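You operate a simulated robot arm through the tools that you are given. There is no shell and no other tool. Be economical: measure what you need, move in short steps, check, and stop when the job is done.

You are at the controls of a simulated robot arm. One attempt, no reset.

JOB
The red tank over the steel chest is empty: shake the filters by crank and refill it.
Fine: two turns while the fan is off; open the air lever and leave it so; at 60 psi fan on, see 200 Pa or less, fan off. Harm nothing.

It is judged by the outcome, as a careful person would: the job done as asked, and still so three seconds after it is handed in. It fails if anything else is knocked over, pushed out of place, dropped, spilled or broken.

ROBOT AND FRAMES
A 6-joint arm with a two-finger parallel gripper on a trunk, on a base that drives. Base frame: it is fixed to the floor where the robot stands at the start and does not move with it; the origin is under the middle of the robot, x ahead of it, y to its left, z up. Units: mm, degrees, N and s.
Its first joint turns from -166.0 to 166.0 degrees. Places, roughly: air lever [700, -1000, 600]; blue bar knob [900, 200, 900]; blue test button [1100, -900, 1200]; box display [1000, 100, 1400]; green box button [1000, 200, 1300]; green fan lamp [6100, 200, 1600]; green probe [1000, -1000, 1000]; grey box button [1000, 200, 1100]; rap lever [1100, -700, 1100]; red box button [1000, 200, 1200]; red tank [1100, -900, 1500]; shake crank [700, 0, 700]; small orange knob [1000, 0, 1400]; steel tin [1000, -1000, 750]; white back knob [700, -300, 600]; white front knob [700, 200, 700]. Payload 3.91 kg.
The tool frame sits at the grasp point between the pads (the TCP): z along the fingers, y along the line on which they close. The tips reach 30 mm beyond it. Largest opening 110 mm; finger width 20, thickness 10; the body of the gripper, 48 by 112 mm, starts 55 mm behind the TCP.
Orientation is told as [roll, pitch, yaw] about the base's x, y, z axes, in that order, counted from this pose: with the fingers straight down and closing along the base's y, the tool's x points along the base's -x, its y along +y and its z along -z.

CONTROLS
- The arm moves only by the tool apply_moves. Its argument "motion" is a list of rows, each an object of numbers (a shift or turn left out is 0, a gripper value left out holds the last): "dx", "dy", "dz": the shift along the base's x, y, z in units of 25 mm (1.0 is 25 mm); "ax", "ay", "az": the turn, a rotation vector about the base's x, y, z in units of 6 degrees (1.0 is 6 degrees); "claw": the closure, from 0 (fully open) to 1 (shut). In form: [{"dx": .., "dy": .., "dz": .., "ax": .., "ay": .., "az": .., "claw": ..}, ...]. A call has 1 to 20 rows; each row shifts and turns the commanded pose from where the row before left it. A call with a number of a shift or a turn outside -1 to 1 is refused whole. Each row takes 0.2 s and may step no farther than 50 mm and 8.6 degrees from the row before; otherwise, or with a gripper value out of range, the whole call is refused. Where a pose cannot be reached the arm comes as near as it can. A force on the tool above 90 N (or 10 N above the force at the start of the call, whichever is more), or a blocked arm, ends the call early, and 0.2 s more pass. Each finger travels about 153 mm/s and halts on what it meets, pressing with about 37 N; the grip force reading is that of the motor and also rises with nothing between the fingers. The clock runs only during rows and for 0.2 s after the last one: add rows that do not move to give the fingers time. The reply holds the time, the measured pose of the TCP, the force on the tool along the base axes, the opening and the grip force, in the units named above and with some noise, with the torque about the TCP (base axes, N m) and any sound that the robot's microphone picked up.
- Cameras (640 x 400 px; columns grow to the right, rows downward): "scene" is now at [215.5, 161, 1369.3]; the picture's right is [-0.62, -0.79, 0.00], its down [-0.30, 0.23, -0.93] and it looks along [0.73, -0.57, -0.38] (base axes); focal length 214 px, centre (320, 200). "wrist" rides on the gripper at [73, 17, -103] in the tool frame; the picture's right is [-0.23, 0.97, 0.00], its down [-0.76, -0.18, -0.62] and it looks along [-0.61, -0.14, 0.78] (tool axes); focal length 222 px, centre (320, 200). There is no depth. A picture from a camera that has moved, and an enlarged one, comes with that camera's place and axes in the base frame and with its lens. The place of the scene camera against the robot may be out by one fixed shift of up to 25 mm in any direction.
- snapshot(camera): a new picture of that camera. The clock stands still meanwhile.
- steer(legs): drives the robot by 1 to 6 legs, each [ahead, turn to the left] in mm and degrees, along the robot's own axes; the way and the turn of a leg run together, so that a leg with both is an arc; at most 1500 mm and 180 degrees a leg. The arm and the cameras ride along, it lands a little off, and it stops where it bumps. It gives what a move gives.
- turn_head(pan, tilt): turns the head with the scene camera to pan (to the left, within 120 degrees either way) and tilt (down, from -29 to 69), counted from straight ahead of the robot. It gives what a move gives.
- close_up(camera, box): a new picture of the part [left, top, right, bottom] of that camera's present view, enlarged. The clock stands still meanwhile.
- finish_job(): hands the job in; it is judged then, once.

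Work in short steps. Places have to be worked out from the pictures, the camera data and where the tool is seen: move nearer, look again, correct. Check each grasp and each placing, and mend what went wrong. You have 120 turns and 82 pictures in all, those below and enlarged ones among them. Open the gripper and draw the arm clear of the work before you hand the job in, unless the task says otherwise; then end with one line.

The tools are called after "Call:" as a command line: name --argument value ..., lists and objects as JSON in quotes. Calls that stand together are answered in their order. apply_moves: Moves the arm, as the interface text tells. Its arguments: {"type":"object","properties":{"motion":{"type":"array","items":{"type":"object","properties":{"dx":{"type":"number"},"dy":{"type":"number"},"dz":{"type":"number"},"ax":{"type":"number"},"ay":{"type":"number"},"az":{"type":"number"},"claw":{"type":"number"}}}}},"required":["motion"]} The other tools are called the same way: steer (legs) drives the base; turn_head (pan, tilt) turns the head that bears the scene camera; snapshot (camera) takes a picture; close_up (camera, box) takes an enlarged picture of a part of a camera's view; finish_job () hands the job in.

At the start:

```text
t: 0.0
position: [578.7, -234.2, 1454.7]
ee_rot: [-0.1, 0.0, -0.1]
contact_force: [0.2, -0.7, 0.0]
ft_torque: [-0.03, 0.01, -0.02]
grip_width: 109.8
grasp_force: 0.0
robot x, y, heading: [0.7, -19.2, -0.1]
head pan, tilt: [-38.0, 22.3]
```

scene: 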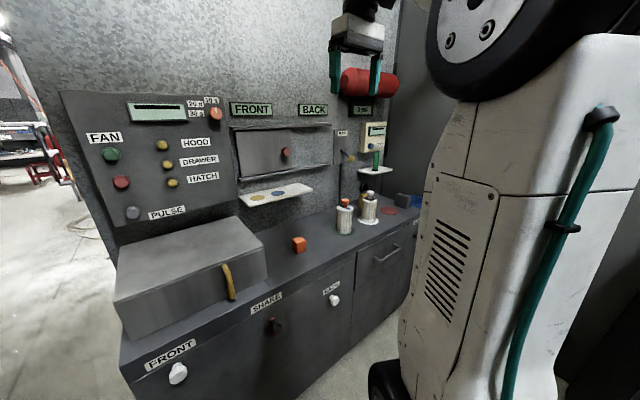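
wrist: 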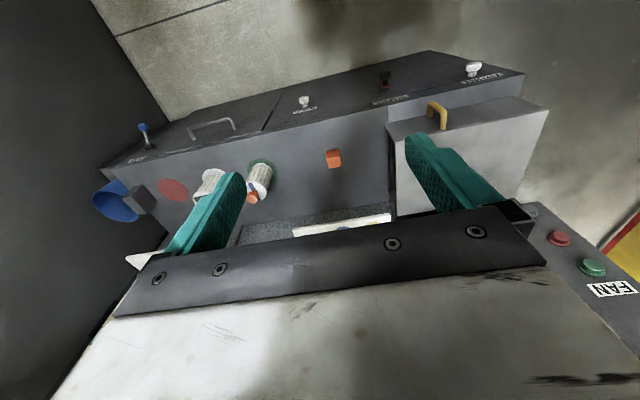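

The panel shows many controls; I'll zoom in on labels before moving.

Call:
close_up --camera "scene" --box '[60, 80, 240, 230]'

Call:
close_up --camera "scene" --box '[220, 60, 430, 230]'

Call:
close_up --camera "scene" --box '[110, 220, 430, 400]'

```text
2.67 times, centred on (150, 155) of scene
camera zoom: at [215.5, 161.0, 1369.3], right [-0.62, -0.79, 0.0], down [-0.3, 0.23, -0.93], along [0.73, -0.57, -0.38], focal length 572 px, centre (773, 320)
```

zoom: 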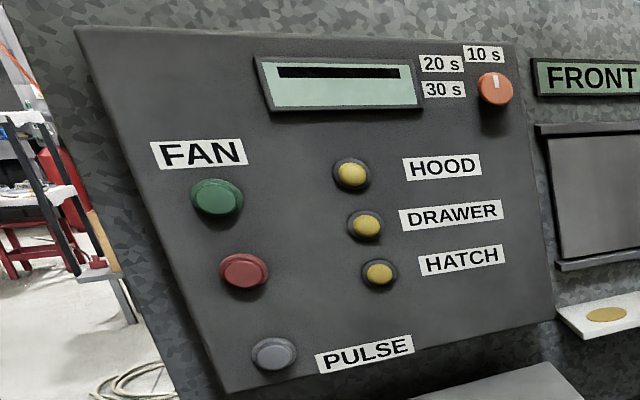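

```text
2.35 times, centred on (325, 145) of scene
camera zoom: at [215.5, 161.0, 1369.3], right [-0.62, -0.79, 0.0], down [-0.3, 0.23, -0.93], along [0.73, -0.57, -0.38], focal length 505 px, centre (308, 329)
```

zoom: 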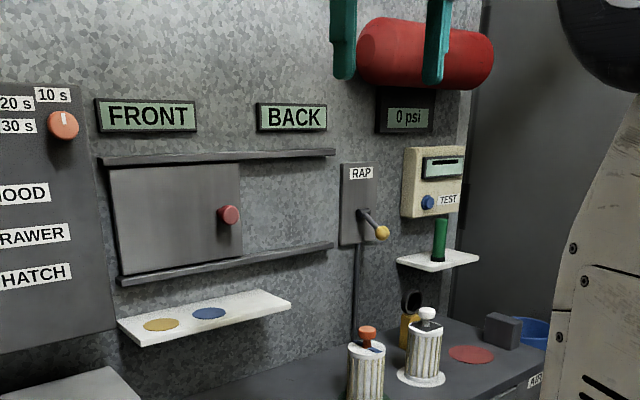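

```text
2.00 times, centred on (270, 310) of scene
camera zoom: at [215.5, 161.0, 1369.3], right [-0.62, -0.79, 0.0], down [-0.3, 0.23, -0.93], along [0.73, -0.57, -0.38], focal length 429 px, centre (420, -20)
```

zoom: 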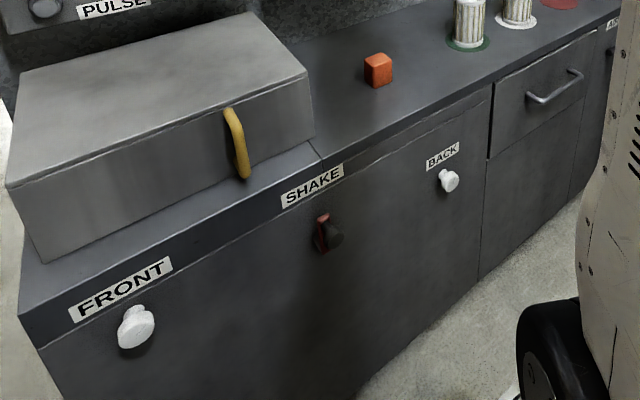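

I'll look around: left for the fan lamp, and down at the chest front.

Call:
turn_head --pan 15 --tilt 5

Call:
snapshot --camera "scene"

```text
t: 1.2
position: [578.9, -233.5, 1454.1]
ee_rot: [0.0, 0.0, -0.1]
contact_force: [0.4, 0.2, -0.2]
ft_torque: [0.02, -0.01, 0.03]
grip_width: 109.8
grasp_force: 0.0
robot x, y, heading: [-1.0, -15.8, -0.0]
head pan, tilt: [15.0, 5.0]
```

```text
76 pictures are left
camera scene: at [231.2, 241.8, 1397.2], right [0.26, -0.97, 0.0], down [-0.08, -0.02, -1.0], along [0.96, 0.26, -0.09], focal length 214 px, centre (320, 200)
```

scene: 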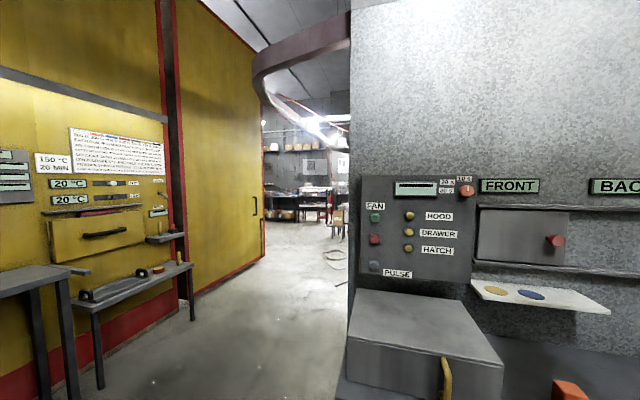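

A corridor and an oven panel on the left. I'll zoom into this control panel, and the far area for the fan lamp.

Call:
close_up --camera "scene" --box '[350, 165, 490, 285]'

Call:
close_up --camera "scene" --box '[255, 110, 375, 220]'

```text
3.33 times, centred on (420, 225) of scene
camera zoom: at [231.2, 241.8, 1397.2], right [0.26, -0.97, 0.0], down [-0.08, -0.02, -1.0], along [0.96, 0.26, -0.09], focal length 715 px, centre (-13, 117)
```

zoom: 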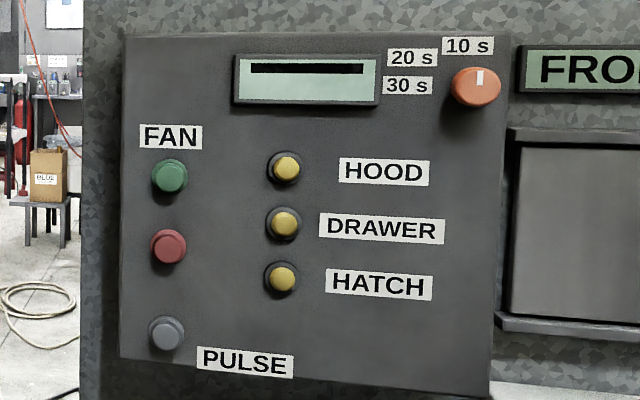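

```text
3.64 times, centred on (315, 165) of scene
camera zoom: at [231.2, 241.8, 1397.2], right [0.26, -0.97, 0.0], down [-0.08, -0.02, -1.0], along [0.96, 0.26, -0.09], focal length 780 px, centre (338, 327)
```

zoom: 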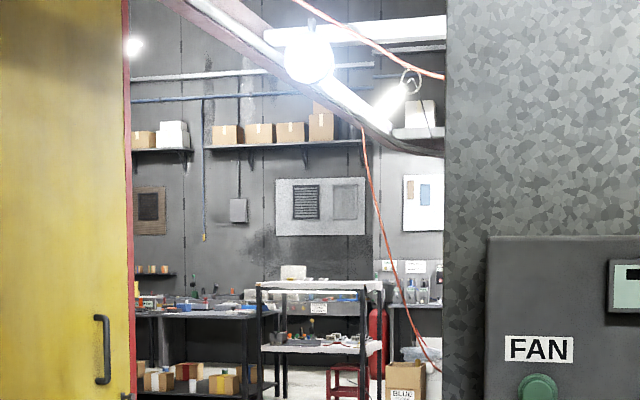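

No sound reported, the panel display is blank. Now look right/down at the air lever and crank.

Call:
turn_head --pan -20 --tilt 45

Call:
snapshot --camera "scene"

Call:
close_up --camera "wrist" --box '[90, 50, 540, 250]'

```text
t: 2.3
position: [579.3, -233.8, 1454.7]
ee_rot: [0.0, 0.0, -0.1]
contact_force: [0.1, -0.2, -0.1]
ft_torque: [0.01, 0.04, 0.0]
grip_width: 110.1
grasp_force: 0.1
robot x, y, heading: [2.0, -16.1, -0.2]
head pan, tilt: [-20.0, 45.0]
```

```text
73 pictures are left
camera scene: at [218.9, 190.4, 1334.3], right [-0.34, -0.94, 0.0], down [-0.66, 0.24, -0.71], along [0.67, -0.24, -0.71], focal length 214 px, centre (320, 200)
```

scene: 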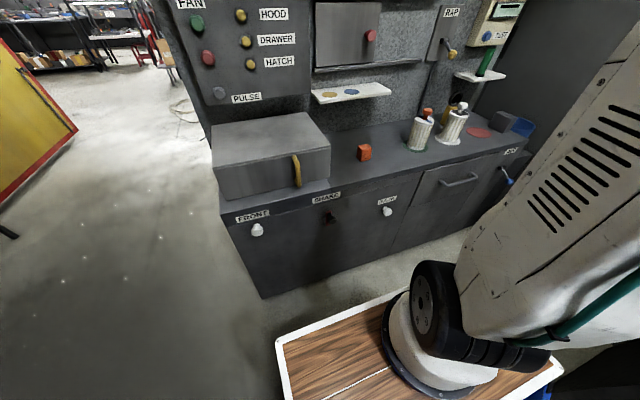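

```text
1.42 times, centred on (315, 150) of wrist
camera zoom: at [507.3, -217.3, 1558.9], right [0.23, 0.97, 0.0], down [0.76, -0.18, 0.62], along [0.61, -0.14, -0.78], focal length 316 px, centre (327, 271)
```

zoom: 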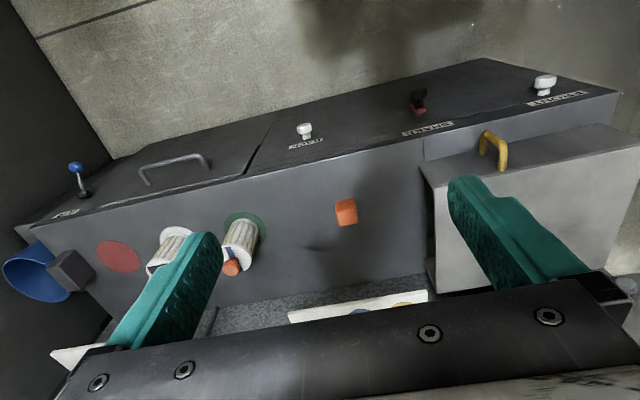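

Crank triangulates to about (700, -20, 715). Zoom on the crank and on the air lever to see their shapes.

Call:
close_up --camera "scene" --box '[290, 180, 370, 230]'

Call:
close_up --camera "scene" --box '[390, 90, 550, 190]'

```text
8.00 times, centred on (330, 205) of scene
camera zoom: at [218.9, 190.4, 1334.3], right [-0.34, -0.94, 0.0], down [-0.66, 0.24, -0.71], along [0.67, -0.24, -0.71], focal length 1716 px, centre (240, 160)
```

zoom: 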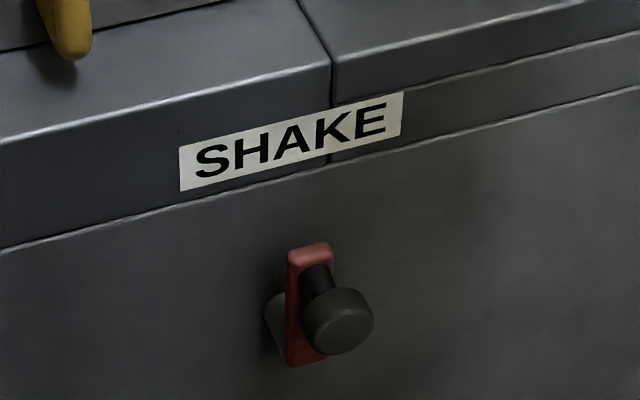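

```text
4.00 times, centred on (470, 140) of scene
camera zoom: at [218.9, 190.4, 1334.3], right [-0.34, -0.94, 0.0], down [-0.66, 0.24, -0.71], along [0.67, -0.24, -0.71], focal length 858 px, centre (-280, 440)
```

zoom: 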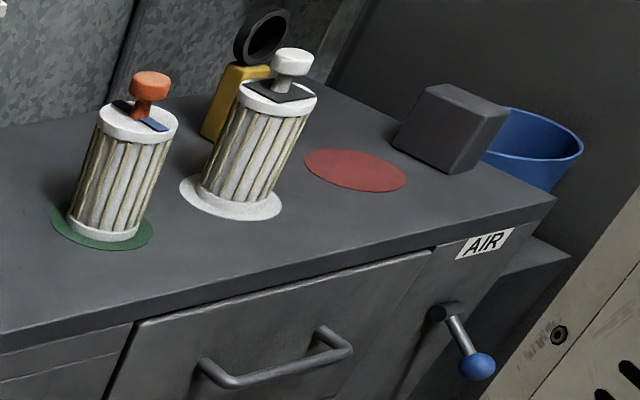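

The crank is a red arm with a grey knob, near (700, -30, 700), axis along x. I'll descend in front of the chest with the tool pointing down, and look with the wrist camera.

Call:
apply_moves --motion '[{"dz": -1, "dy": 0.45}, {"dz": -1, "dy": 0.45}, {"dz": -1, "dy": 0.45}, {"dz": -1, "dy": 0.45}, {"dz": -1, "dy": 0.45}, {"dz": -1, "dy": 0.45}, {"dz": -1, "dy": 0.45}, {"dz": -1, "dy": 0.45}, {"dz": -1, "dy": 0.45}, {"dz": -1, "dy": 0.45}, {"dz": -1, "dy": 0.45}, {"dz": -1, "dy": 0.45}, {"dz": -1, "dy": 0.45}, {"dz": -1, "dy": 0.45}, {"dz": -1, "dy": 0.45}, {"dz": -1, "dy": 0.45}, {"dz": -1, "dy": 0.45}, {"dz": -1, "dy": 0.45}]'

Call:
snapshot --camera "wrist"

Call:
snapshot --camera "scene"

```text
t: 6.1
position: [581.2, -30.3, 1004.3]
ee_rot: [0.1, -0.2, 0.0]
contact_force: [-0.3, -0.1, 0.1]
ft_torque: [0.01, 0.01, 0.04]
grip_width: 110.1
grasp_force: 0.1
robot x, y, heading: [-1.9, -17.7, 0.2]
head pan, tilt: [-20.0, 45.0]
```

```text
69 pictures are left
camera wrist: at [508.5, -14.0, 1109.0], right [0.23, 0.97, 0.0], down [0.76, -0.18, 0.62], along [0.61, -0.14, -0.78], focal length 222 px, centre (320, 200)
```

wrist: 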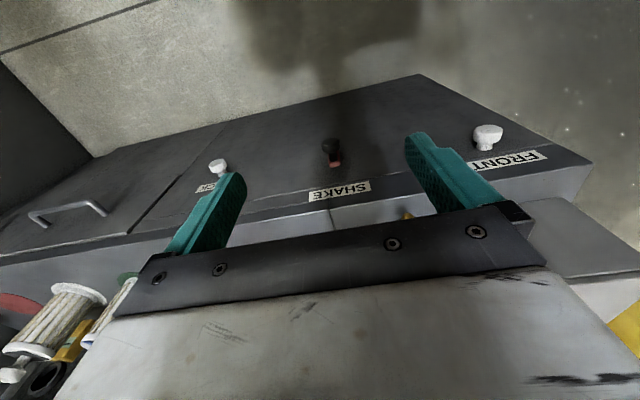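

```text
68 pictures are left
camera scene: at [218.7, 190.3, 1334.3], right [-0.34, -0.94, 0.0], down [-0.66, 0.24, -0.71], along [0.66, -0.24, -0.71], focal length 214 px, centre (320, 200)
```

scene: 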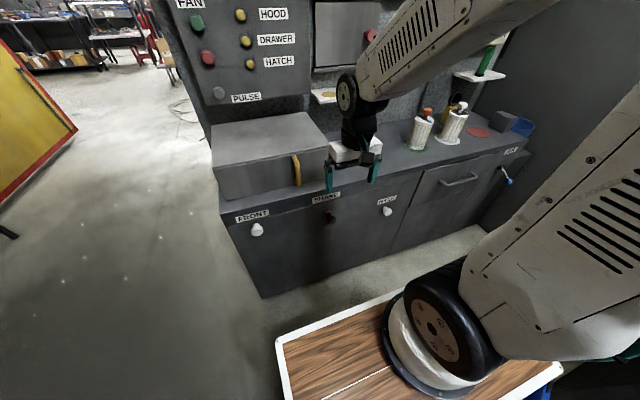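

Knob estimated near (722, -35, 668), chest face near x≈775. I'll tilt the tool 30° forward for clearance, and come nearer for a better look.

Call:
apply_moves --motion '[{"dz": -1, "ay": -1}, {"dz": -1, "ay": -1}, {"dz": -1, "ay": -1}, {"dz": -1, "ay": -1}, {"dz": -1, "ay": -1}, {"dz": -1}, {"dz": -1}, {}]'

Call:
snapshot --camera "wrist"

```text
t: 7.9
position: [661.8, -24.2, 860.8]
ee_rot: [0.0, -29.8, -0.1]
contact_force: [0.7, 0.2, -0.4]
ft_torque: [0.02, 0.01, -0.02]
grip_width: 110.0
grasp_force: 0.1
out of reach, approached as far as the arm can: row 3, 4, 5, 6
robot x, y, heading: [1.7, -16.6, 0.0]
head pan, tilt: [-20.0, 45.0]
```

```text
67 pictures are left
camera wrist: at [547.9, -8.3, 915.0], right [0.2, 0.97, 0.11], down [0.35, -0.18, 0.92], along [0.92, -0.14, -0.38], focal length 222 px, centre (320, 200)
```

wrist: 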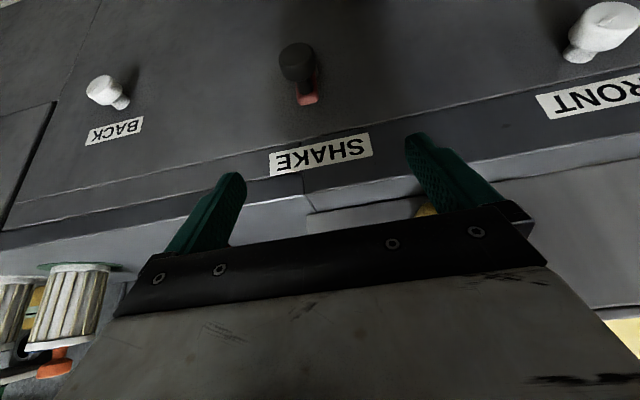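

The arm is too near its inner reach with tilt (rows clipped). I'd like to back the base up; first check behind, also sideways right.

Call:
turn_head --pan -120 --tilt 25

Call:
snapshot --camera "scene"

Call:
turn_head --pan 120 --tilt 25

Call:
snapshot --camera "scene"

```text
t: 9.7
position: [661.4, -25.3, 861.0]
ee_rot: [0.0, -29.9, 0.0]
contact_force: [0.1, -0.7, -0.2]
ft_torque: [0.03, 0.02, 0.05]
grip_width: 110.1
grasp_force: 0.1
robot x, y, heading: [1.0, -22.0, -0.2]
head pan, tilt: [-120.0, 25.0]
```

```text
66 pictures are left
camera scene: at [96.5, 138.4, 1364.8], right [-0.87, 0.5, 0.0], down [0.21, 0.37, -0.91], along [-0.45, -0.79, -0.42], focal length 214 px, centre (320, 200)
```

scene: 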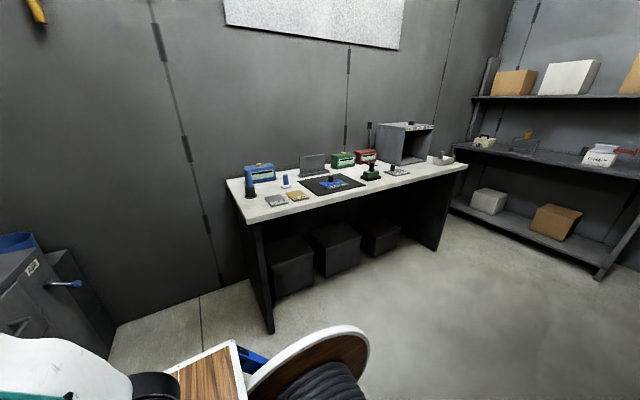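

```text
t: 13.0
position: [662.1, -24.5, 861.0]
ee_rot: [0.0, -29.8, -0.1]
contact_force: [-0.7, 0.3, 0.1]
ft_torque: [0.04, 0.05, 0.0]
grip_width: 110.0
grasp_force: 0.0
robot x, y, heading: [-0.9, -16.2, -0.1]
head pan, tilt: [120.0, 25.0]
```

```text
65 pictures are left
camera scene: at [96.4, 298.0, 1364.8], right [0.87, 0.5, 0.0], down [0.21, -0.37, -0.91], along [-0.45, 0.79, -0.42], focal length 214 px, centre (320, 200)
```

scene: 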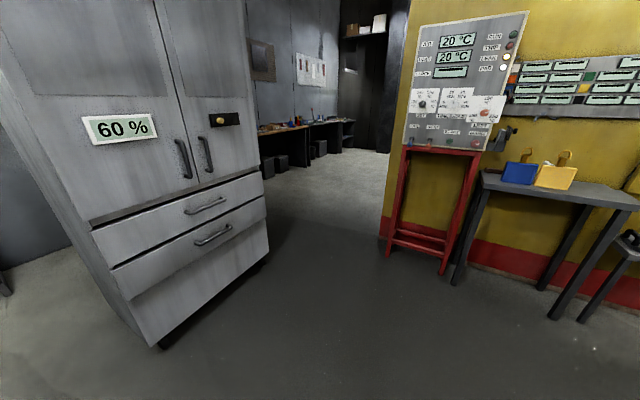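

Behind is free floor for a metre or so. Back up 220 mm and face the head to the chest.

Call:
steer --legs '[[-220, 0]]'

Call:
turn_head --pan -15 --tilt 30

Call:
snapshot --camera "scene"

```text
t: 14.7
position: [442.1, -23.4, 860.4]
ee_rot: [0.1, -29.9, 0.0]
contact_force: [0.6, -0.5, -0.1]
ft_torque: [-0.02, 0.0, 0.0]
grip_width: 110.0
grasp_force: 0.1
robot x, y, heading: [-221.7, -15.6, -0.0]
head pan, tilt: [120.0, 25.0]
```

```text
t: 16.9
position: [440.6, -23.3, 860.0]
ee_rot: [0.0, -29.9, 0.0]
contact_force: [-0.1, 0.1, -0.1]
ft_torque: [0.0, 0.0, 0.04]
grip_width: 110.0
grasp_force: 0.1
robot x, y, heading: [-223.3, -18.7, 0.1]
head pan, tilt: [-15.0, 30.0]
```

```text
64 pictures are left
camera scene: at [9.0, 195.0, 1356.9], right [-0.26, -0.97, 0.0], down [-0.48, 0.13, -0.87], along [0.84, -0.22, -0.5], focal length 214 px, centre (320, 200)
```

scene: 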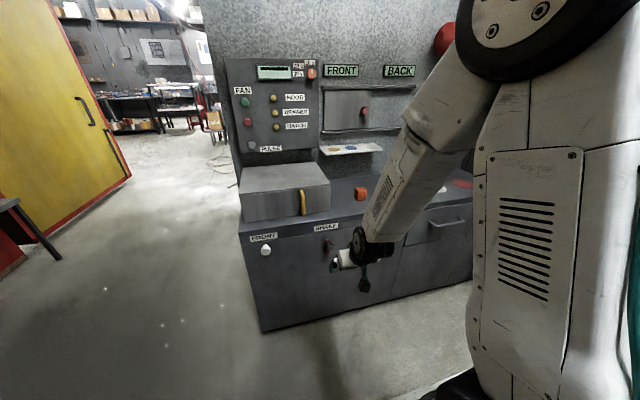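

Now tilt to 60° forward and approach to about (600, -39, 690).

Call:
apply_moves --motion '[{"dz": -1, "dx": 0.5, "ay": -1, "dy": -0.1}, {"dz": -1, "dx": 0.5, "ay": -1, "dy": -0.1}, {"dz": -1, "dx": 0.5, "ay": -1, "dy": -0.1}, {"dz": -1, "dx": 0.5, "ay": -1, "dy": -0.1}, {"dz": -1, "dx": 0.5, "ay": -1, "dy": -0.1}, {"dz": -1, "dx": 1, "dy": -0.1}, {"dz": -0.8, "dx": 1}, {"dx": 1}, {"dx": 1}, {}]'

Call:
snapshot --camera "wrist"

```text
t: 19.1
position: [609.2, -37.9, 691.6]
ee_rot: [0.1, -59.9, 0.1]
contact_force: [-0.4, 0.2, -0.6]
ft_torque: [-0.02, -0.02, 0.0]
grip_width: 109.9
grasp_force: 0.0
out of reach, approached as far as the arm can: row 1
robot x, y, heading: [-218.2, -15.5, -0.0]
head pan, tilt: [-15.0, 30.0]
```

```text
63 pictures are left
camera wrist: at [483.8, -21.1, 680.4], right [0.11, 0.97, 0.2], down [-0.16, -0.18, 0.97], along [0.98, -0.14, 0.13], focal length 222 px, centre (320, 200)
```

wrist: 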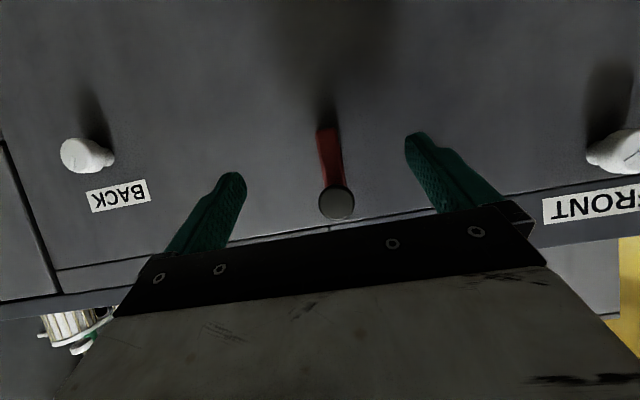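

Knob hangs at top of the red arm; refined knob front ≈ (691, -34, 714), arm pointing down, hub around z≈655. Move TCP onto the knob and close.

Call:
apply_moves --motion '[{"dz": 0.9, "dy": 0.16}, {"dx": 1}, {"dx": 1}, {"dx": 1}, {"dx": 0.1}, {}]'

Call:
snapshot --camera "wrist"

```text
t: 20.5
position: [686.9, -33.1, 713.4]
ee_rot: [0.0, -59.9, 0.1]
contact_force: [0.3, 0.2, 0.9]
ft_torque: [0.02, 0.02, 0.0]
grip_width: 109.9
grasp_force: 0.1
robot x, y, heading: [-220.2, -20.3, -0.1]
head pan, tilt: [-15.0, 30.0]
```

```text
62 pictures are left
camera wrist: at [561.3, -17.1, 703.5], right [0.11, 0.97, 0.2], down [-0.16, -0.18, 0.97], along [0.98, -0.14, 0.13], focal length 222 px, centre (320, 200)
```

wrist: 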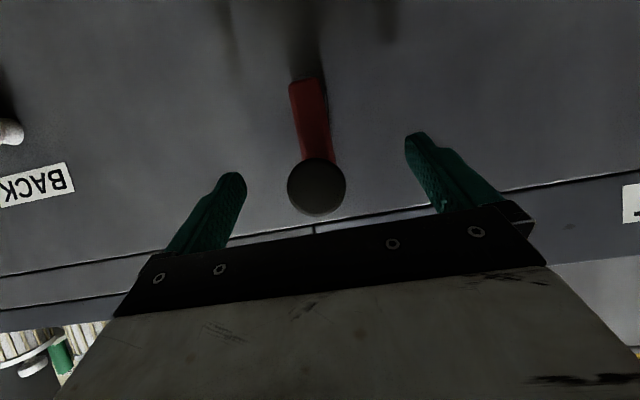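

Knob front at (689, -35, 713), 33 mm across; plate front ≈ x 716, its lower end z≈644. Ease back 5 mm and close.

Call:
apply_moves --motion '[{"dx": -0.16, "dy": -0.08}, {"claw": 1}, {"claw": 1}, {"claw": 1}, {"claw": 1}]'

Call:
snapshot --camera "wrist"

```text
t: 21.7
position: [682.3, -36.1, 712.0]
ee_rot: [0.0, -60.0, 0.0]
contact_force: [1.5, -2.0, 0.6]
ft_torque: [0.01, -0.01, -0.06]
grip_width: 33.2
grasp_force: 45.0
robot x, y, heading: [-221.6, -18.4, 0.1]
head pan, tilt: [-15.0, 30.0]
```

```text
61 pictures are left
camera wrist: at [557.7, -19.0, 703.3], right [0.11, 0.97, 0.2], down [-0.16, -0.18, 0.97], along [0.98, -0.14, 0.13], focal length 222 px, centre (320, 200)
```

wrist: 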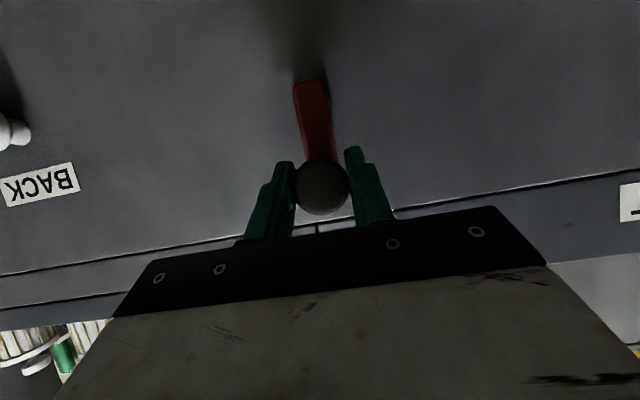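

Gripped firmly (33 mm). Display blank and no fan sound, so fan is off. Try the first 45° clockwise assuming r≈55, and read the forces.

Call:
apply_moves --motion '[{"dy": -0.57, "dz": -0.075, "claw": 1}, {"dy": -0.53, "dz": -0.22}, {"dy": -0.456, "dz": -0.35}, {}]'

```text
t: 22.7
position: [683.1, -75.3, 695.2]
ee_rot: [0.0, -59.9, 0.0]
contact_force: [3.6, 4.3, 0.2]
ft_torque: [0.17, -0.11, 0.13]
grip_width: 33.2
grasp_force: 45.0
robot x, y, heading: [-220.7, -14.2, 0.2]
head pan, tilt: [-15.0, 30.0]
```

Call:
snapshot --camera "wrist"

```text
60 pictures are left
camera wrist: at [557.3, -58.9, 686.5], right [0.11, 0.97, 0.2], down [-0.16, -0.18, 0.97], along [0.98, -0.14, 0.13], focal length 222 px, centre (320, 200)
```

wrist: 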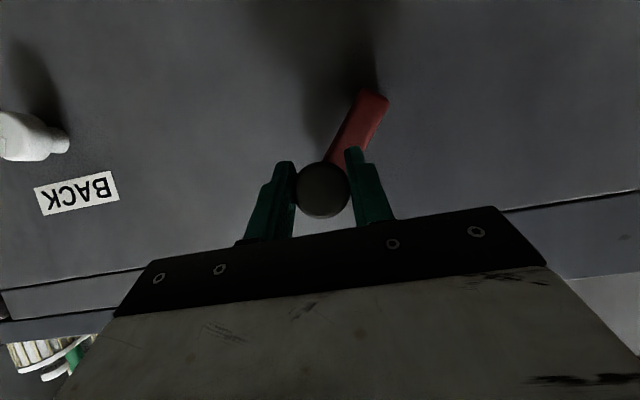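

The crank follows; slip suggests r≈58. Continue to about 103° and check the side forces.

Call:
apply_moves --motion '[{"dy": -0.388, "dz": -0.404}, {"dy": -0.252, "dz": -0.552}, {"dy": -0.104, "dz": -0.596}, {"dy": 0.052, "dz": -0.604}, {}]'

Call:
snapshot --camera "wrist"

```text
t: 23.9
position: [681.6, -96.2, 641.1]
ee_rot: [0.2, -59.7, -0.7]
contact_force: [-20.6, -42.8, -1.4]
ft_torque: [0.32, -0.25, -0.03]
grip_width: 27.0
grasp_force: 44.7
robot x, y, heading: [-222.2, -13.9, -0.1]
head pan, tilt: [-15.0, 30.0]
```

```text
59 pictures are left
camera wrist: at [556.2, -79.1, 631.9], right [0.12, 0.97, 0.2], down [-0.16, -0.18, 0.97], along [0.98, -0.15, 0.13], focal length 222 px, centre (320, 200)
```

wrist: 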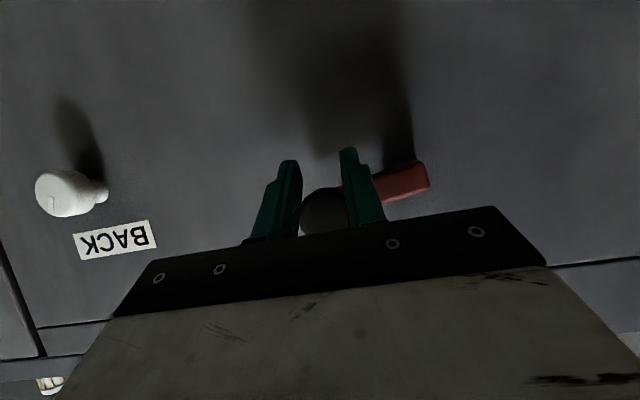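

The pads slipped at the side, so friction isn't enough. Better plan: use the closed fingers as a post and push the knob tangentially, following the circle (centre ≈ (y -35, z 653), r≈60) behind it. Open, back off, level the tool.

Call:
apply_moves --motion '[{"claw": 0.4}, {"claw": 0.4}, {"dx": -1}, {"dx": -1}, {"dx": -1}, {"ay": -1}, {"ay": -1}, {"ay": -1}, {"ay": -1}, {"ay": -1, "claw": 1}, {"claw": 1}, {"claw": 1}]'

Call:
snapshot --camera "wrist"

```text
t: 26.5
position: [608.0, -92.4, 643.0]
ee_rot: [-10.4, -89.9, 10.4]
contact_force: [-0.5, -0.3, -0.1]
ft_torque: [0.01, 0.02, -0.02]
grip_width: 0.0
grasp_force: 37.1
robot x, y, heading: [-222.7, -14.7, 0.0]
head pan, tilt: [-15.0, 30.0]
```

```text
58 pictures are left
camera wrist: at [504.7, -75.8, 571.3], right [0.0, 0.97, 0.23], down [-0.62, -0.18, 0.76], along [0.78, -0.14, 0.61], focal length 222 px, centre (320, 200)
```

wrist: 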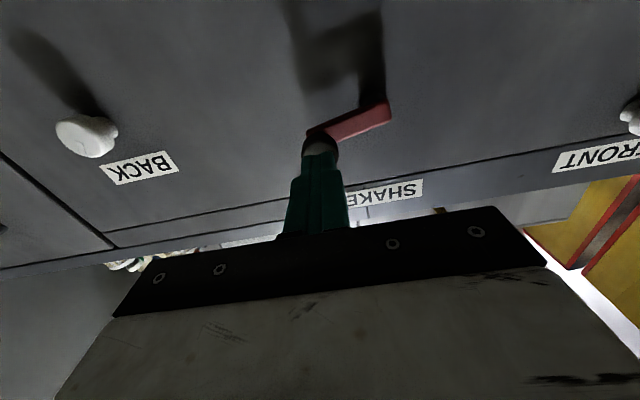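

Knob now about (689, -95, 657), i.e. 86°. Place the post at ~50° on the circle (y -82, z 691), then advance to x=678.

Call:
apply_moves --motion '[{"dz": 1, "dy": 0.22}, {"dz": 0.92, "dy": 0.21}, {"dx": 1}, {"dx": 1}, {"dx": 0.8}, {}]'

Call:
snapshot --camera "wrist"

```text
t: 27.9
position: [677.6, -81.4, 689.7]
ee_rot: [-5.4, -89.9, 5.5]
contact_force: [0.6, 0.4, -0.5]
ft_torque: [0.0, -0.04, 0.02]
grip_width: 0.1
grasp_force: 36.3
robot x, y, heading: [-220.9, -19.0, 0.2]
head pan, tilt: [-15.0, 30.0]
```

```text
57 pictures are left
camera wrist: at [575.6, -65.3, 618.5], right [0.0, 0.97, 0.23], down [-0.62, -0.18, 0.76], along [0.78, -0.14, 0.61], focal length 222 px, centre (320, 200)
```

wrist: 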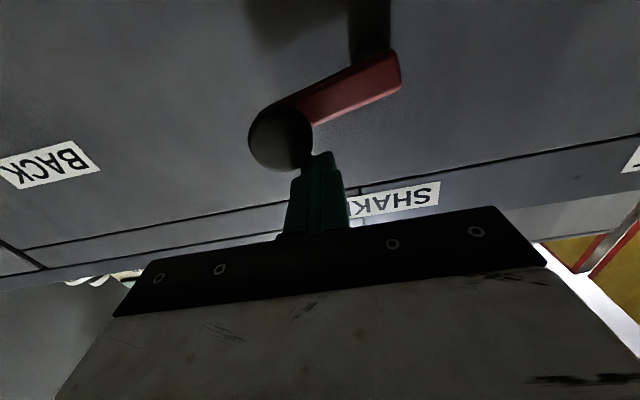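

Post is set just behind the knob. Push along the circle from 50° to 146°.

Call:
apply_moves --motion '[{"dy": -0.276, "dz": -0.409}, {"dy": -0.185, "dz": -0.457}, {"dy": -0.086, "dz": -0.486}, {"dy": 0.017, "dz": -0.493}, {"dy": 0.119, "dz": -0.479}, {"dy": 0.216, "dz": -0.443}, {"dy": 0.304, "dz": -0.389}, {"dy": 0.378, "dz": -0.317}, {}]'

Call:
snapshot --camera "wrist"

```text
t: 29.9
position: [677.0, -69.6, 602.5]
ee_rot: [-9.0, -89.9, 9.1]
contact_force: [0.1, 0.5, -0.9]
ft_torque: [-0.04, 0.0, -0.02]
grip_width: 0.1
grasp_force: 36.7
robot x, y, heading: [-216.9, -15.0, 0.4]
head pan, tilt: [-15.0, 30.0]
```

```text
56 pictures are left
camera wrist: at [574.4, -54.0, 531.8], right [0.0, 0.97, 0.23], down [-0.62, -0.18, 0.76], along [0.78, -0.14, 0.61], focal length 222 px, centre (320, 200)
```

wrist: 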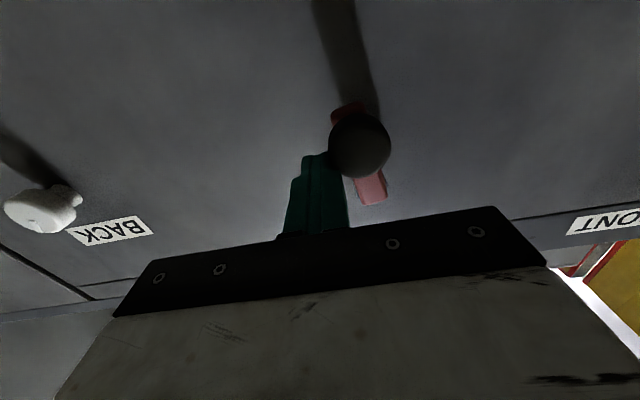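

Working with almost no force. Knob now ~172°, circle refined to centre (-34.5, 650.5), r≈62. Continue to post angle 360°.

Call:
apply_moves --motion '[{"dy": 0.442, "dz": -0.255}, {"dy": 0.485, "dz": -0.158}, {"dy": 0.507, "dz": -0.053}, {"dy": 0.507, "dz": 0.053}, {"dy": 0.485, "dz": 0.158}, {"dy": 0.442, "dz": 0.255}, {"dy": 0.379, "dz": 0.341}, {"dy": 0.3, "dz": 0.413}, {"dy": 0.207, "dz": 0.466}, {"dy": 0.106, "dz": 0.499}, {"dz": 0.51}, {"dy": -0.106, "dz": 0.499}, {"dy": -0.207, "dz": 0.466}, {"dy": -0.3, "dz": 0.413}, {"dy": -0.379, "dz": 0.341}, {"dy": -0.442, "dz": 0.255}, {"dy": -0.485, "dz": 0.158}, {"dy": -0.507, "dz": 0.053}, {}]'

Call:
snapshot --camera "wrist"

```text
t: 33.9
position: [678.5, -34.3, 715.1]
ee_rot: [-12.0, -90.0, 12.0]
contact_force: [0.1, 0.1, 0.4]
ft_torque: [0.01, 0.01, 0.01]
grip_width: 0.1
grasp_force: 36.9
robot x, y, heading: [-222.5, -15.7, 0.0]
head pan, tilt: [-15.0, 30.0]
```

```text
55 pictures are left
camera wrist: at [574.7, -17.6, 644.0], right [0.0, 0.97, 0.23], down [-0.62, -0.18, 0.76], along [0.78, -0.14, 0.61], focal length 222 px, centre (320, 200)
```

wrist: 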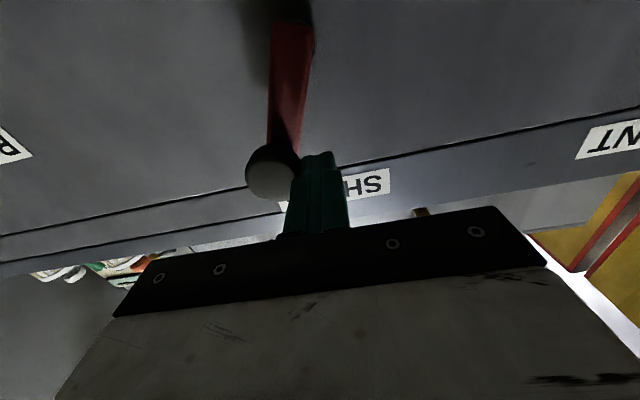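

First turn completed (knob now ~25° past top). Continue the second turn, first to 540°.

Call:
apply_moves --motion '[{"dy": -0.507, "dz": -0.12}, {"dy": -0.485, "dz": -0.2}, {"dy": -0.442, "dz": -0.28}, {"dy": -0.379, "dz": -0.341}, {"dy": -0.3, "dz": -0.413}, {"dy": -0.207, "dz": -0.466}, {"dy": -0.106, "dz": -0.499}, {"dz": -0.51}, {"dy": 0.106, "dz": -0.499}, {"dy": 0.207, "dz": -0.466}, {"dy": 0.3, "dz": -0.413}, {"dy": 0.379, "dz": -0.341}, {"dy": 0.442, "dz": -0.255}, {"dy": 0.485, "dz": -0.158}, {"dy": 0.507, "dz": -0.053}, {}]'

Call:
snapshot --camera "wrist"

```text
t: 37.3
position: [677.1, -32.9, 590.6]
ee_rot: [-6.4, -89.8, 6.6]
contact_force: [-0.2, -1.5, -0.7]
ft_torque: [0.01, 0.03, -0.03]
grip_width: 0.2
grasp_force: 37.4
robot x, y, heading: [-220.6, -20.3, -0.1]
head pan, tilt: [-15.0, 30.0]
```

```text
54 pictures are left
camera wrist: at [574.2, -17.1, 518.2], right [0.0, 0.97, 0.23], down [-0.62, -0.18, 0.76], along [0.78, -0.14, 0.6], focal length 222 px, centre (320, 200)
```

wrist: 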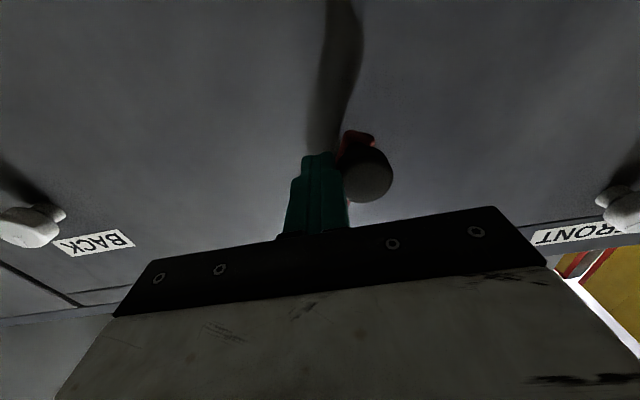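

Following fine. Finish the second turn so the knob ends just past the top (~725°).

Call:
apply_moves --motion '[{"dy": 0.507, "dz": 0.053}, {"dy": 0.485, "dz": 0.158}, {"dy": 0.442, "dz": 0.255}, {"dy": 0.379, "dz": 0.341}, {"dy": 0.3, "dz": 0.413}, {"dy": 0.207, "dz": 0.466}, {"dy": 0.106, "dz": 0.499}, {"dz": 0.51}, {"dy": -0.106, "dz": 0.499}, {"dy": -0.207, "dz": 0.466}, {"dy": -0.3, "dz": 0.413}, {"dy": -0.379, "dz": 0.341}, {"dy": -0.442, "dz": 0.255}, {"dy": -0.238, "dz": 0.09}, {}]'

Call:
snapshot --camera "wrist"

Call:
snapshot --camera "scene"

```text
t: 40.5
position: [678.5, -13.2, 706.9]
ee_rot: [-10.1, -90.0, 10.2]
contact_force: [-1.0, 0.7, -0.3]
ft_torque: [-0.01, 0.01, 0.0]
grip_width: 0.0
grasp_force: 36.8
robot x, y, heading: [-222.7, -19.7, -0.0]
head pan, tilt: [-15.0, 30.0]
```

```text
53 pictures are left
camera wrist: at [574.4, 3.0, 636.4], right [0.0, 0.97, 0.23], down [-0.62, -0.18, 0.76], along [0.78, -0.14, 0.6], focal length 222 px, centre (320, 200)
```

wrist: 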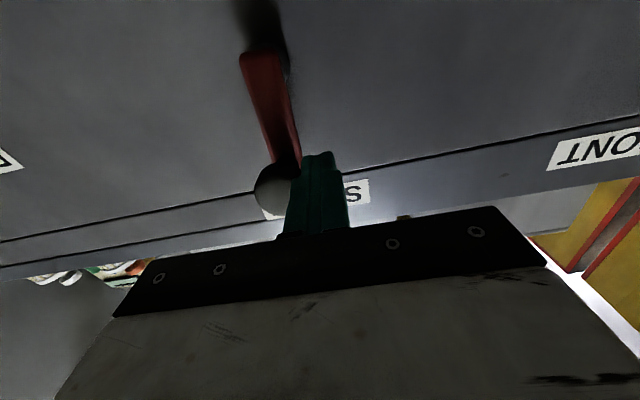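

```text
52 pictures are left
camera scene: at [9.0, 195.0, 1356.8], right [-0.26, -0.97, 0.0], down [-0.48, 0.13, -0.87], along [0.84, -0.22, -0.5], focal length 214 px, centre (320, 200)
```

scene: 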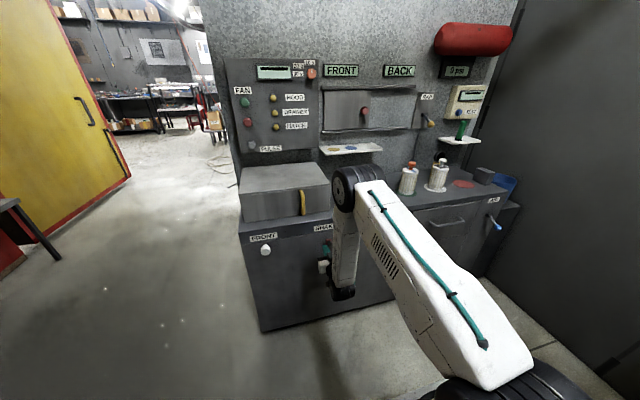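

The knob is back just past the top: two turns. Nudge a few degrees more for margin, then draw back, and read the gauge and display.

Call:
apply_moves --motion '[{"dy": -0.25}, {}, {"dx": -1, "dy": 0.3}, {"dx": -1}, {"dx": -1}, {"dx": -1}, {"dx": -1}]'

Call:
close_up --camera "scene" --box '[220, 50, 540, 250]'

```text
t: 42.1
position: [553.5, -14.2, 707.2]
ee_rot: [-11.5, -89.9, 11.4]
contact_force: [-0.2, -0.5, -0.1]
ft_torque: [0.01, 0.03, -0.02]
grip_width: 0.0
grasp_force: 36.7
robot x, y, heading: [-217.0, -19.1, 0.0]
head pan, tilt: [-15.0, 30.0]
```

```text
2.00 times, centred on (380, 150) of scene
camera zoom: at [9.0, 195.0, 1356.8], right [-0.26, -0.97, 0.0], down [-0.48, 0.13, -0.87], along [0.84, -0.22, -0.5], focal length 429 px, centre (200, 300)
```

zoom: 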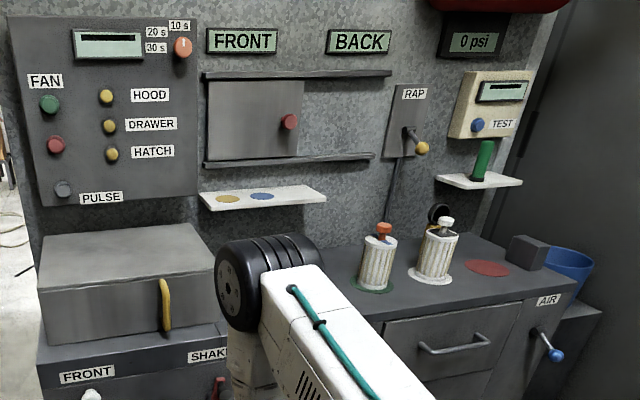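

Still 0 psi as expected. The lever's ball is near (693, -1024, 614), pivot near (760, -1010, 655). I'll lift the arm back to tool-down pose before driving toward it.

Call:
apply_moves --motion '[{"dx": -1, "ay": 0}, {"dx": -1, "dz": 0.5, "ay": 1}, {"dx": -1, "dz": 1, "ay": 1}, {"dx": -1, "dz": 1, "ay": 1}, {"dz": 1, "ay": 1}, {"dz": 1, "ay": 1}, {"dz": 1, "ay": 1}, {"dz": 1, "ay": 1}, {"dz": 1, "ay": 1}, {"dz": 1, "ay": 1}, {"dz": 1, "ay": 1}, {"dz": 1, "ay": 1}, {"dz": 1, "ay": 1}, {"dz": 1, "ay": 1}, {"dz": 1, "ay": 1}, {"dz": 1, "ay": 1}, {"dz": 1}, {"dz": 1}, {"dz": 1}, {"dz": 1, "claw": 0}]'

Call:
turn_head --pan -60 --tilt 50

Call:
snapshot --camera "scene"

```text
t: 46.3
position: [486.4, 2.7, 1069.6]
ee_rot: [-9.8, -13.3, 0.2]
contact_force: [0.6, -0.7, 0.3]
ft_torque: [0.01, -0.02, -0.01]
grip_width: 110.2
grasp_force: 0.0
out of reach, approached as far as the arm can: row 4, 5, 6, 11, 12, 13, 15, 16, 18, 19, 20
robot x, y, heading: [-220.6, -18.5, 0.1]
head pan, tilt: [-15.0, 30.0]
```

```text
t: 47.4
position: [486.4, 2.6, 1069.6]
ee_rot: [-9.8, -13.3, 0.2]
contact_force: [0.3, -0.5, 0.1]
ft_torque: [0.0, 0.03, 0.0]
grip_width: 110.2
grasp_force: 0.0
robot x, y, heading: [-224.2, -13.7, -0.0]
head pan, tilt: [-60.0, 50.0]
```

```text
50 pictures are left
camera scene: at [-39.7, 151.6, 1327.4], right [-0.86, -0.5, 0.0], down [-0.39, 0.66, -0.64], along [0.32, -0.56, -0.77], focal length 214 px, centre (320, 200)
```

scene: 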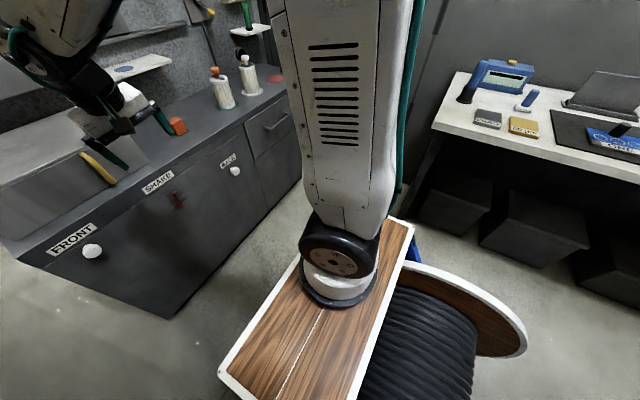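

The arm axis actually sits ~240 mm ahead of the robot origin. Turn right 45° and go 250 mm ahead: this puts the arm axis near (127, -364), ~870 mm from the lever ball.

Call:
steer --legs '[[0, -45], [250, 0]]'

Call:
turn_head --pan -10 --tilt 25

Call:
snapshot --camera "scene"

Call:
snapshot --camera "wrist"

```text
t: 51.3
position: [473.2, -673.9, 1068.9]
ee_rot: [-9.8, -13.3, -44.4]
contact_force: [-0.7, 1.2, 0.0]
ft_torque: [0.0, 0.01, 0.03]
grip_width: 110.1
grasp_force: 0.0
robot x, y, heading: [-43.7, -189.3, -44.7]
head pan, tilt: [-60.0, 50.0]
```

```text
t: 52.5
position: [473.2, -673.0, 1069.6]
ee_rot: [-9.8, -13.3, -44.4]
contact_force: [-0.6, -0.8, -0.2]
ft_torque: [0.0, -0.02, 0.0]
grip_width: 110.1
grasp_force: 0.0
robot x, y, heading: [-43.9, -189.7, -44.7]
head pan, tilt: [-10.0, 25.0]
```

```text
49 pictures are left
camera scene: at [279.2, -189.2, 1364.8], right [-0.81, -0.58, 0.0], down [-0.25, 0.34, -0.91], along [0.53, -0.74, -0.42], focal length 214 px, centre (320, 200)
```

scene: 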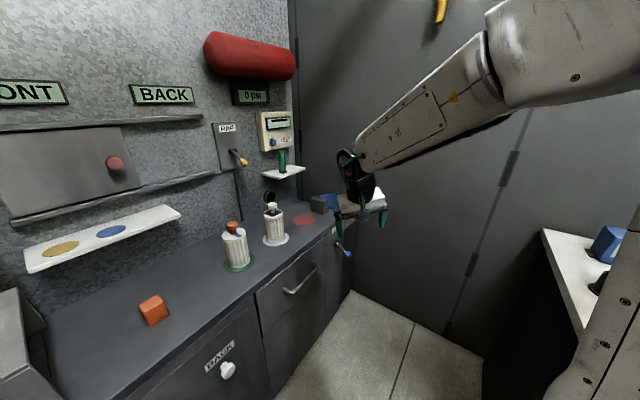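

```text
48 pictures are left
camera wrist: at [430.2, -584.0, 1150.3], right [0.86, 0.5, -0.11], down [0.38, -0.46, 0.8], along [0.35, -0.73, -0.59], focal length 222 px, centre (320, 200)
```

wrist: 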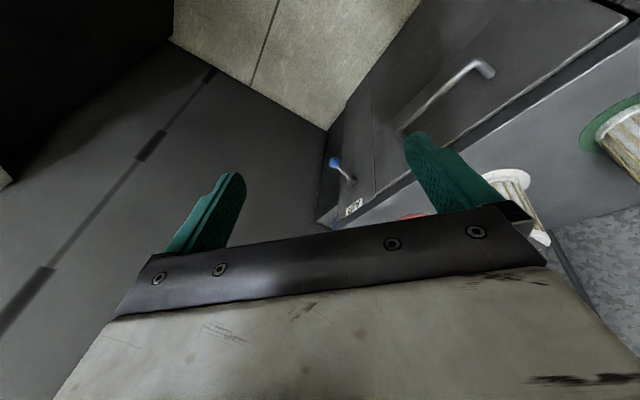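

Zoom on the lever from both views.

Call:
close_up --camera "scene" --box '[310, 200, 390, 270]'

Call:
close_up --camera "wrist" --box '[280, 120, 420, 230]'

```text
5.71 times, centred on (350, 235) of scene
camera zoom: at [279.2, -189.2, 1364.8], right [-0.81, -0.58, 0.0], down [-0.25, 0.34, -0.91], along [0.53, -0.74, -0.42], focal length 1226 px, centre (149, 0)
```

zoom: 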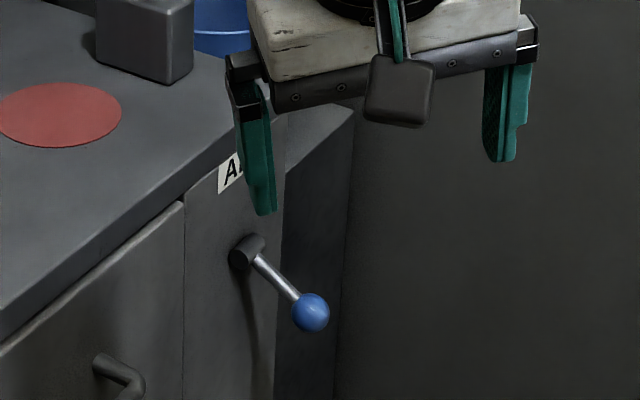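

```text
3.64 times, centred on (350, 175) of wrist
camera zoom: at [430.2, -584.0, 1150.3], right [0.86, 0.5, -0.11], down [0.38, -0.46, 0.8], along [0.35, -0.73, -0.59], focal length 808 px, centre (211, 291)
```

zoom: 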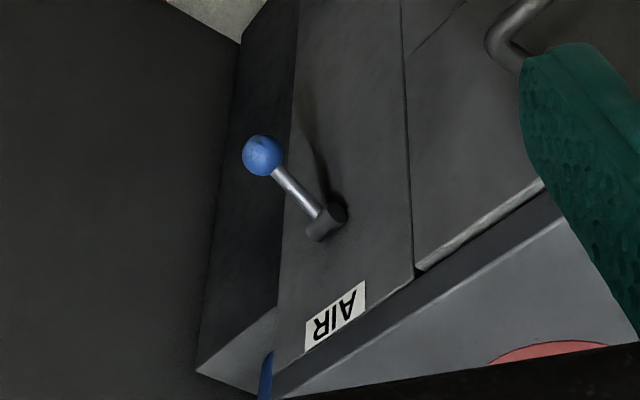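

Lever hub ≈ (757, -1038, 655), hinge along y, ball ≈ (688, -1036, 612), lever pointing out and ~32° down (closed). I'll open it by lifting the ball from below with the closed fingers. First pitch the tool toward the lever while descending in front of the chest.

Call:
apply_moves --motion '[{"dz": -0.9, "dy": -0.4, "dx": 0.2, "claw": 1}, {"dz": -0.9, "dy": -0.4, "dx": 0.2, "ax": -0.707, "ay": -0.707}, {"dz": -0.9, "dy": -0.4, "dx": 0.2, "ax": -0.707, "ay": -0.707}, {"dz": -0.9, "dy": -0.4, "dx": 0.2, "ax": -0.707, "ay": -0.707}, {"dz": -0.9, "dy": -0.4, "dx": 0.2, "ax": -0.707, "ay": -0.707}, {"dz": -0.9, "dy": -0.4, "dx": 0.2, "ax": -0.707, "ay": -0.707}, {"dz": -0.9, "dy": -0.4, "dx": 0.2, "ax": -0.707, "ay": -0.707}, {"dz": -0.9, "dy": -0.4, "dx": 0.2, "ax": -0.707, "ay": -0.707}, {"dz": -0.9, "dy": -0.4, "dx": 0.2, "ax": -0.707, "ay": -0.707}, {"dz": -0.9, "dy": -0.4, "dx": 0.2, "ax": -0.707, "ay": -0.707}, {"dz": -0.9, "dy": -0.4, "dx": 0.2, "ax": -0.707, "ay": -0.707}, {"dz": -0.9, "dy": -0.4, "dx": 0.2}, {"dz": -0.9, "dy": -0.4, "dx": 0.2}, {"dz": -0.9, "dy": -0.4, "dx": 0.2}, {}]'

Call:
snapshot --camera "wrist"

Call:
snapshot --camera "scene"

```text
t: 55.7
position: [542.9, -813.9, 754.2]
ee_rot: [-11.7, -73.3, -42.8]
contact_force: [0.1, 0.0, -0.4]
ft_torque: [0.02, 0.0, -0.01]
grip_width: 0.1
grasp_force: 37.2
robot x, y, heading: [-42.7, -190.7, -44.5]
head pan, tilt: [-10.0, 25.0]
```

```text
45 pictures are left
camera wrist: at [484.2, -708.9, 714.3], right [0.84, 0.53, 0.16], down [-0.33, 0.24, 0.92], along [0.44, -0.82, 0.37], focal length 222 px, centre (320, 200)
```

wrist: 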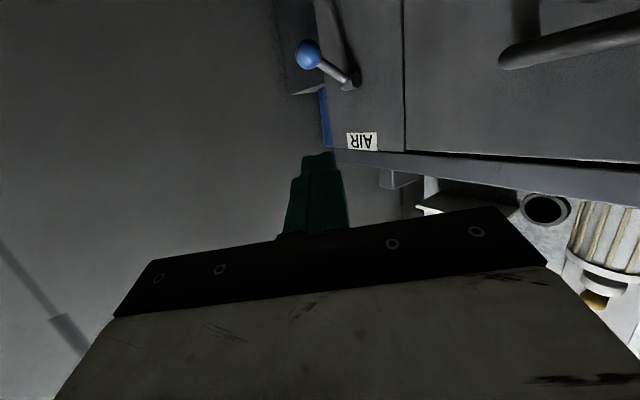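

```text
44 pictures are left
camera scene: at [279.3, -189.2, 1364.8], right [-0.81, -0.58, 0.0], down [-0.25, 0.34, -0.91], along [0.53, -0.74, -0.42], focal length 214 px, centre (320, 200)
```

scene: 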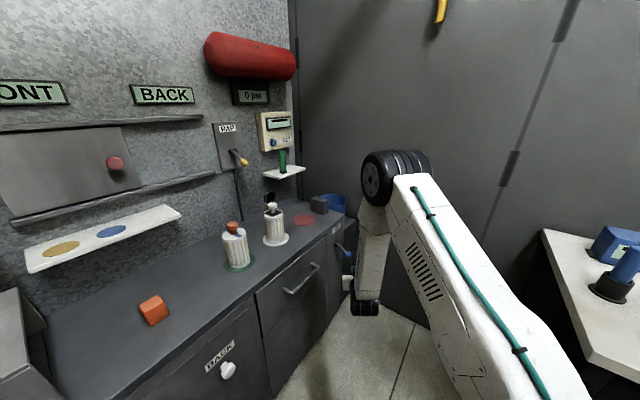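

Two wrist views agree: ball ≈ (667, -1012, 641), hub ≈ (735, -1011, 684). Descend to z=595 and advance under the ball to (677, -1011).

Call:
apply_moves --motion '[{"dz": -0.91, "dy": -0.4}, {"dz": -0.91, "dy": -0.4}, {"dz": -0.91, "dy": -0.4}, {"dz": -0.91, "dy": -0.4}, {"dz": -0.91, "dy": -0.4}, {"dz": -0.91, "dy": -0.4}, {"dz": -0.91, "dy": -0.4}, {"dx": 0.89, "dy": -0.85}, {"dx": 0.89, "dy": -0.85}, {"dx": 0.89, "dy": -0.85}, {}]'

Call:
snapshot --camera "wrist"

```text
t: 58.1
position: [609.6, -945.7, 594.7]
ee_rot: [-11.7, -73.3, -42.8]
contact_force: [0.5, 0.7, 0.3]
ft_torque: [0.01, 0.01, -0.01]
grip_width: 0.1
grasp_force: 36.7
robot x, y, heading: [-49.6, -190.5, -44.4]
head pan, tilt: [-10.0, 25.0]
```

```text
43 pictures are left
camera wrist: at [550.4, -840.9, 554.4], right [0.84, 0.53, 0.16], down [-0.32, 0.24, 0.92], along [0.44, -0.82, 0.37], focal length 222 px, centre (320, 200)
```

wrist: 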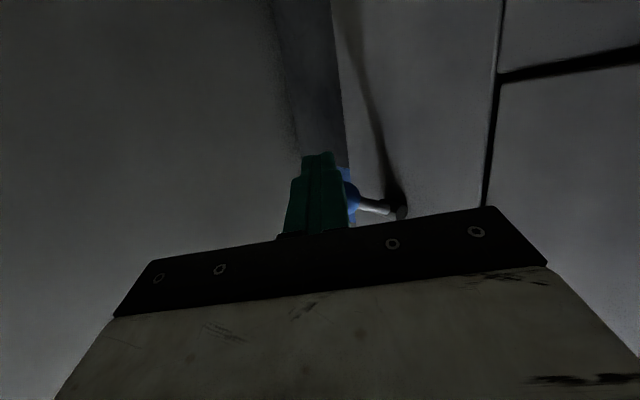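

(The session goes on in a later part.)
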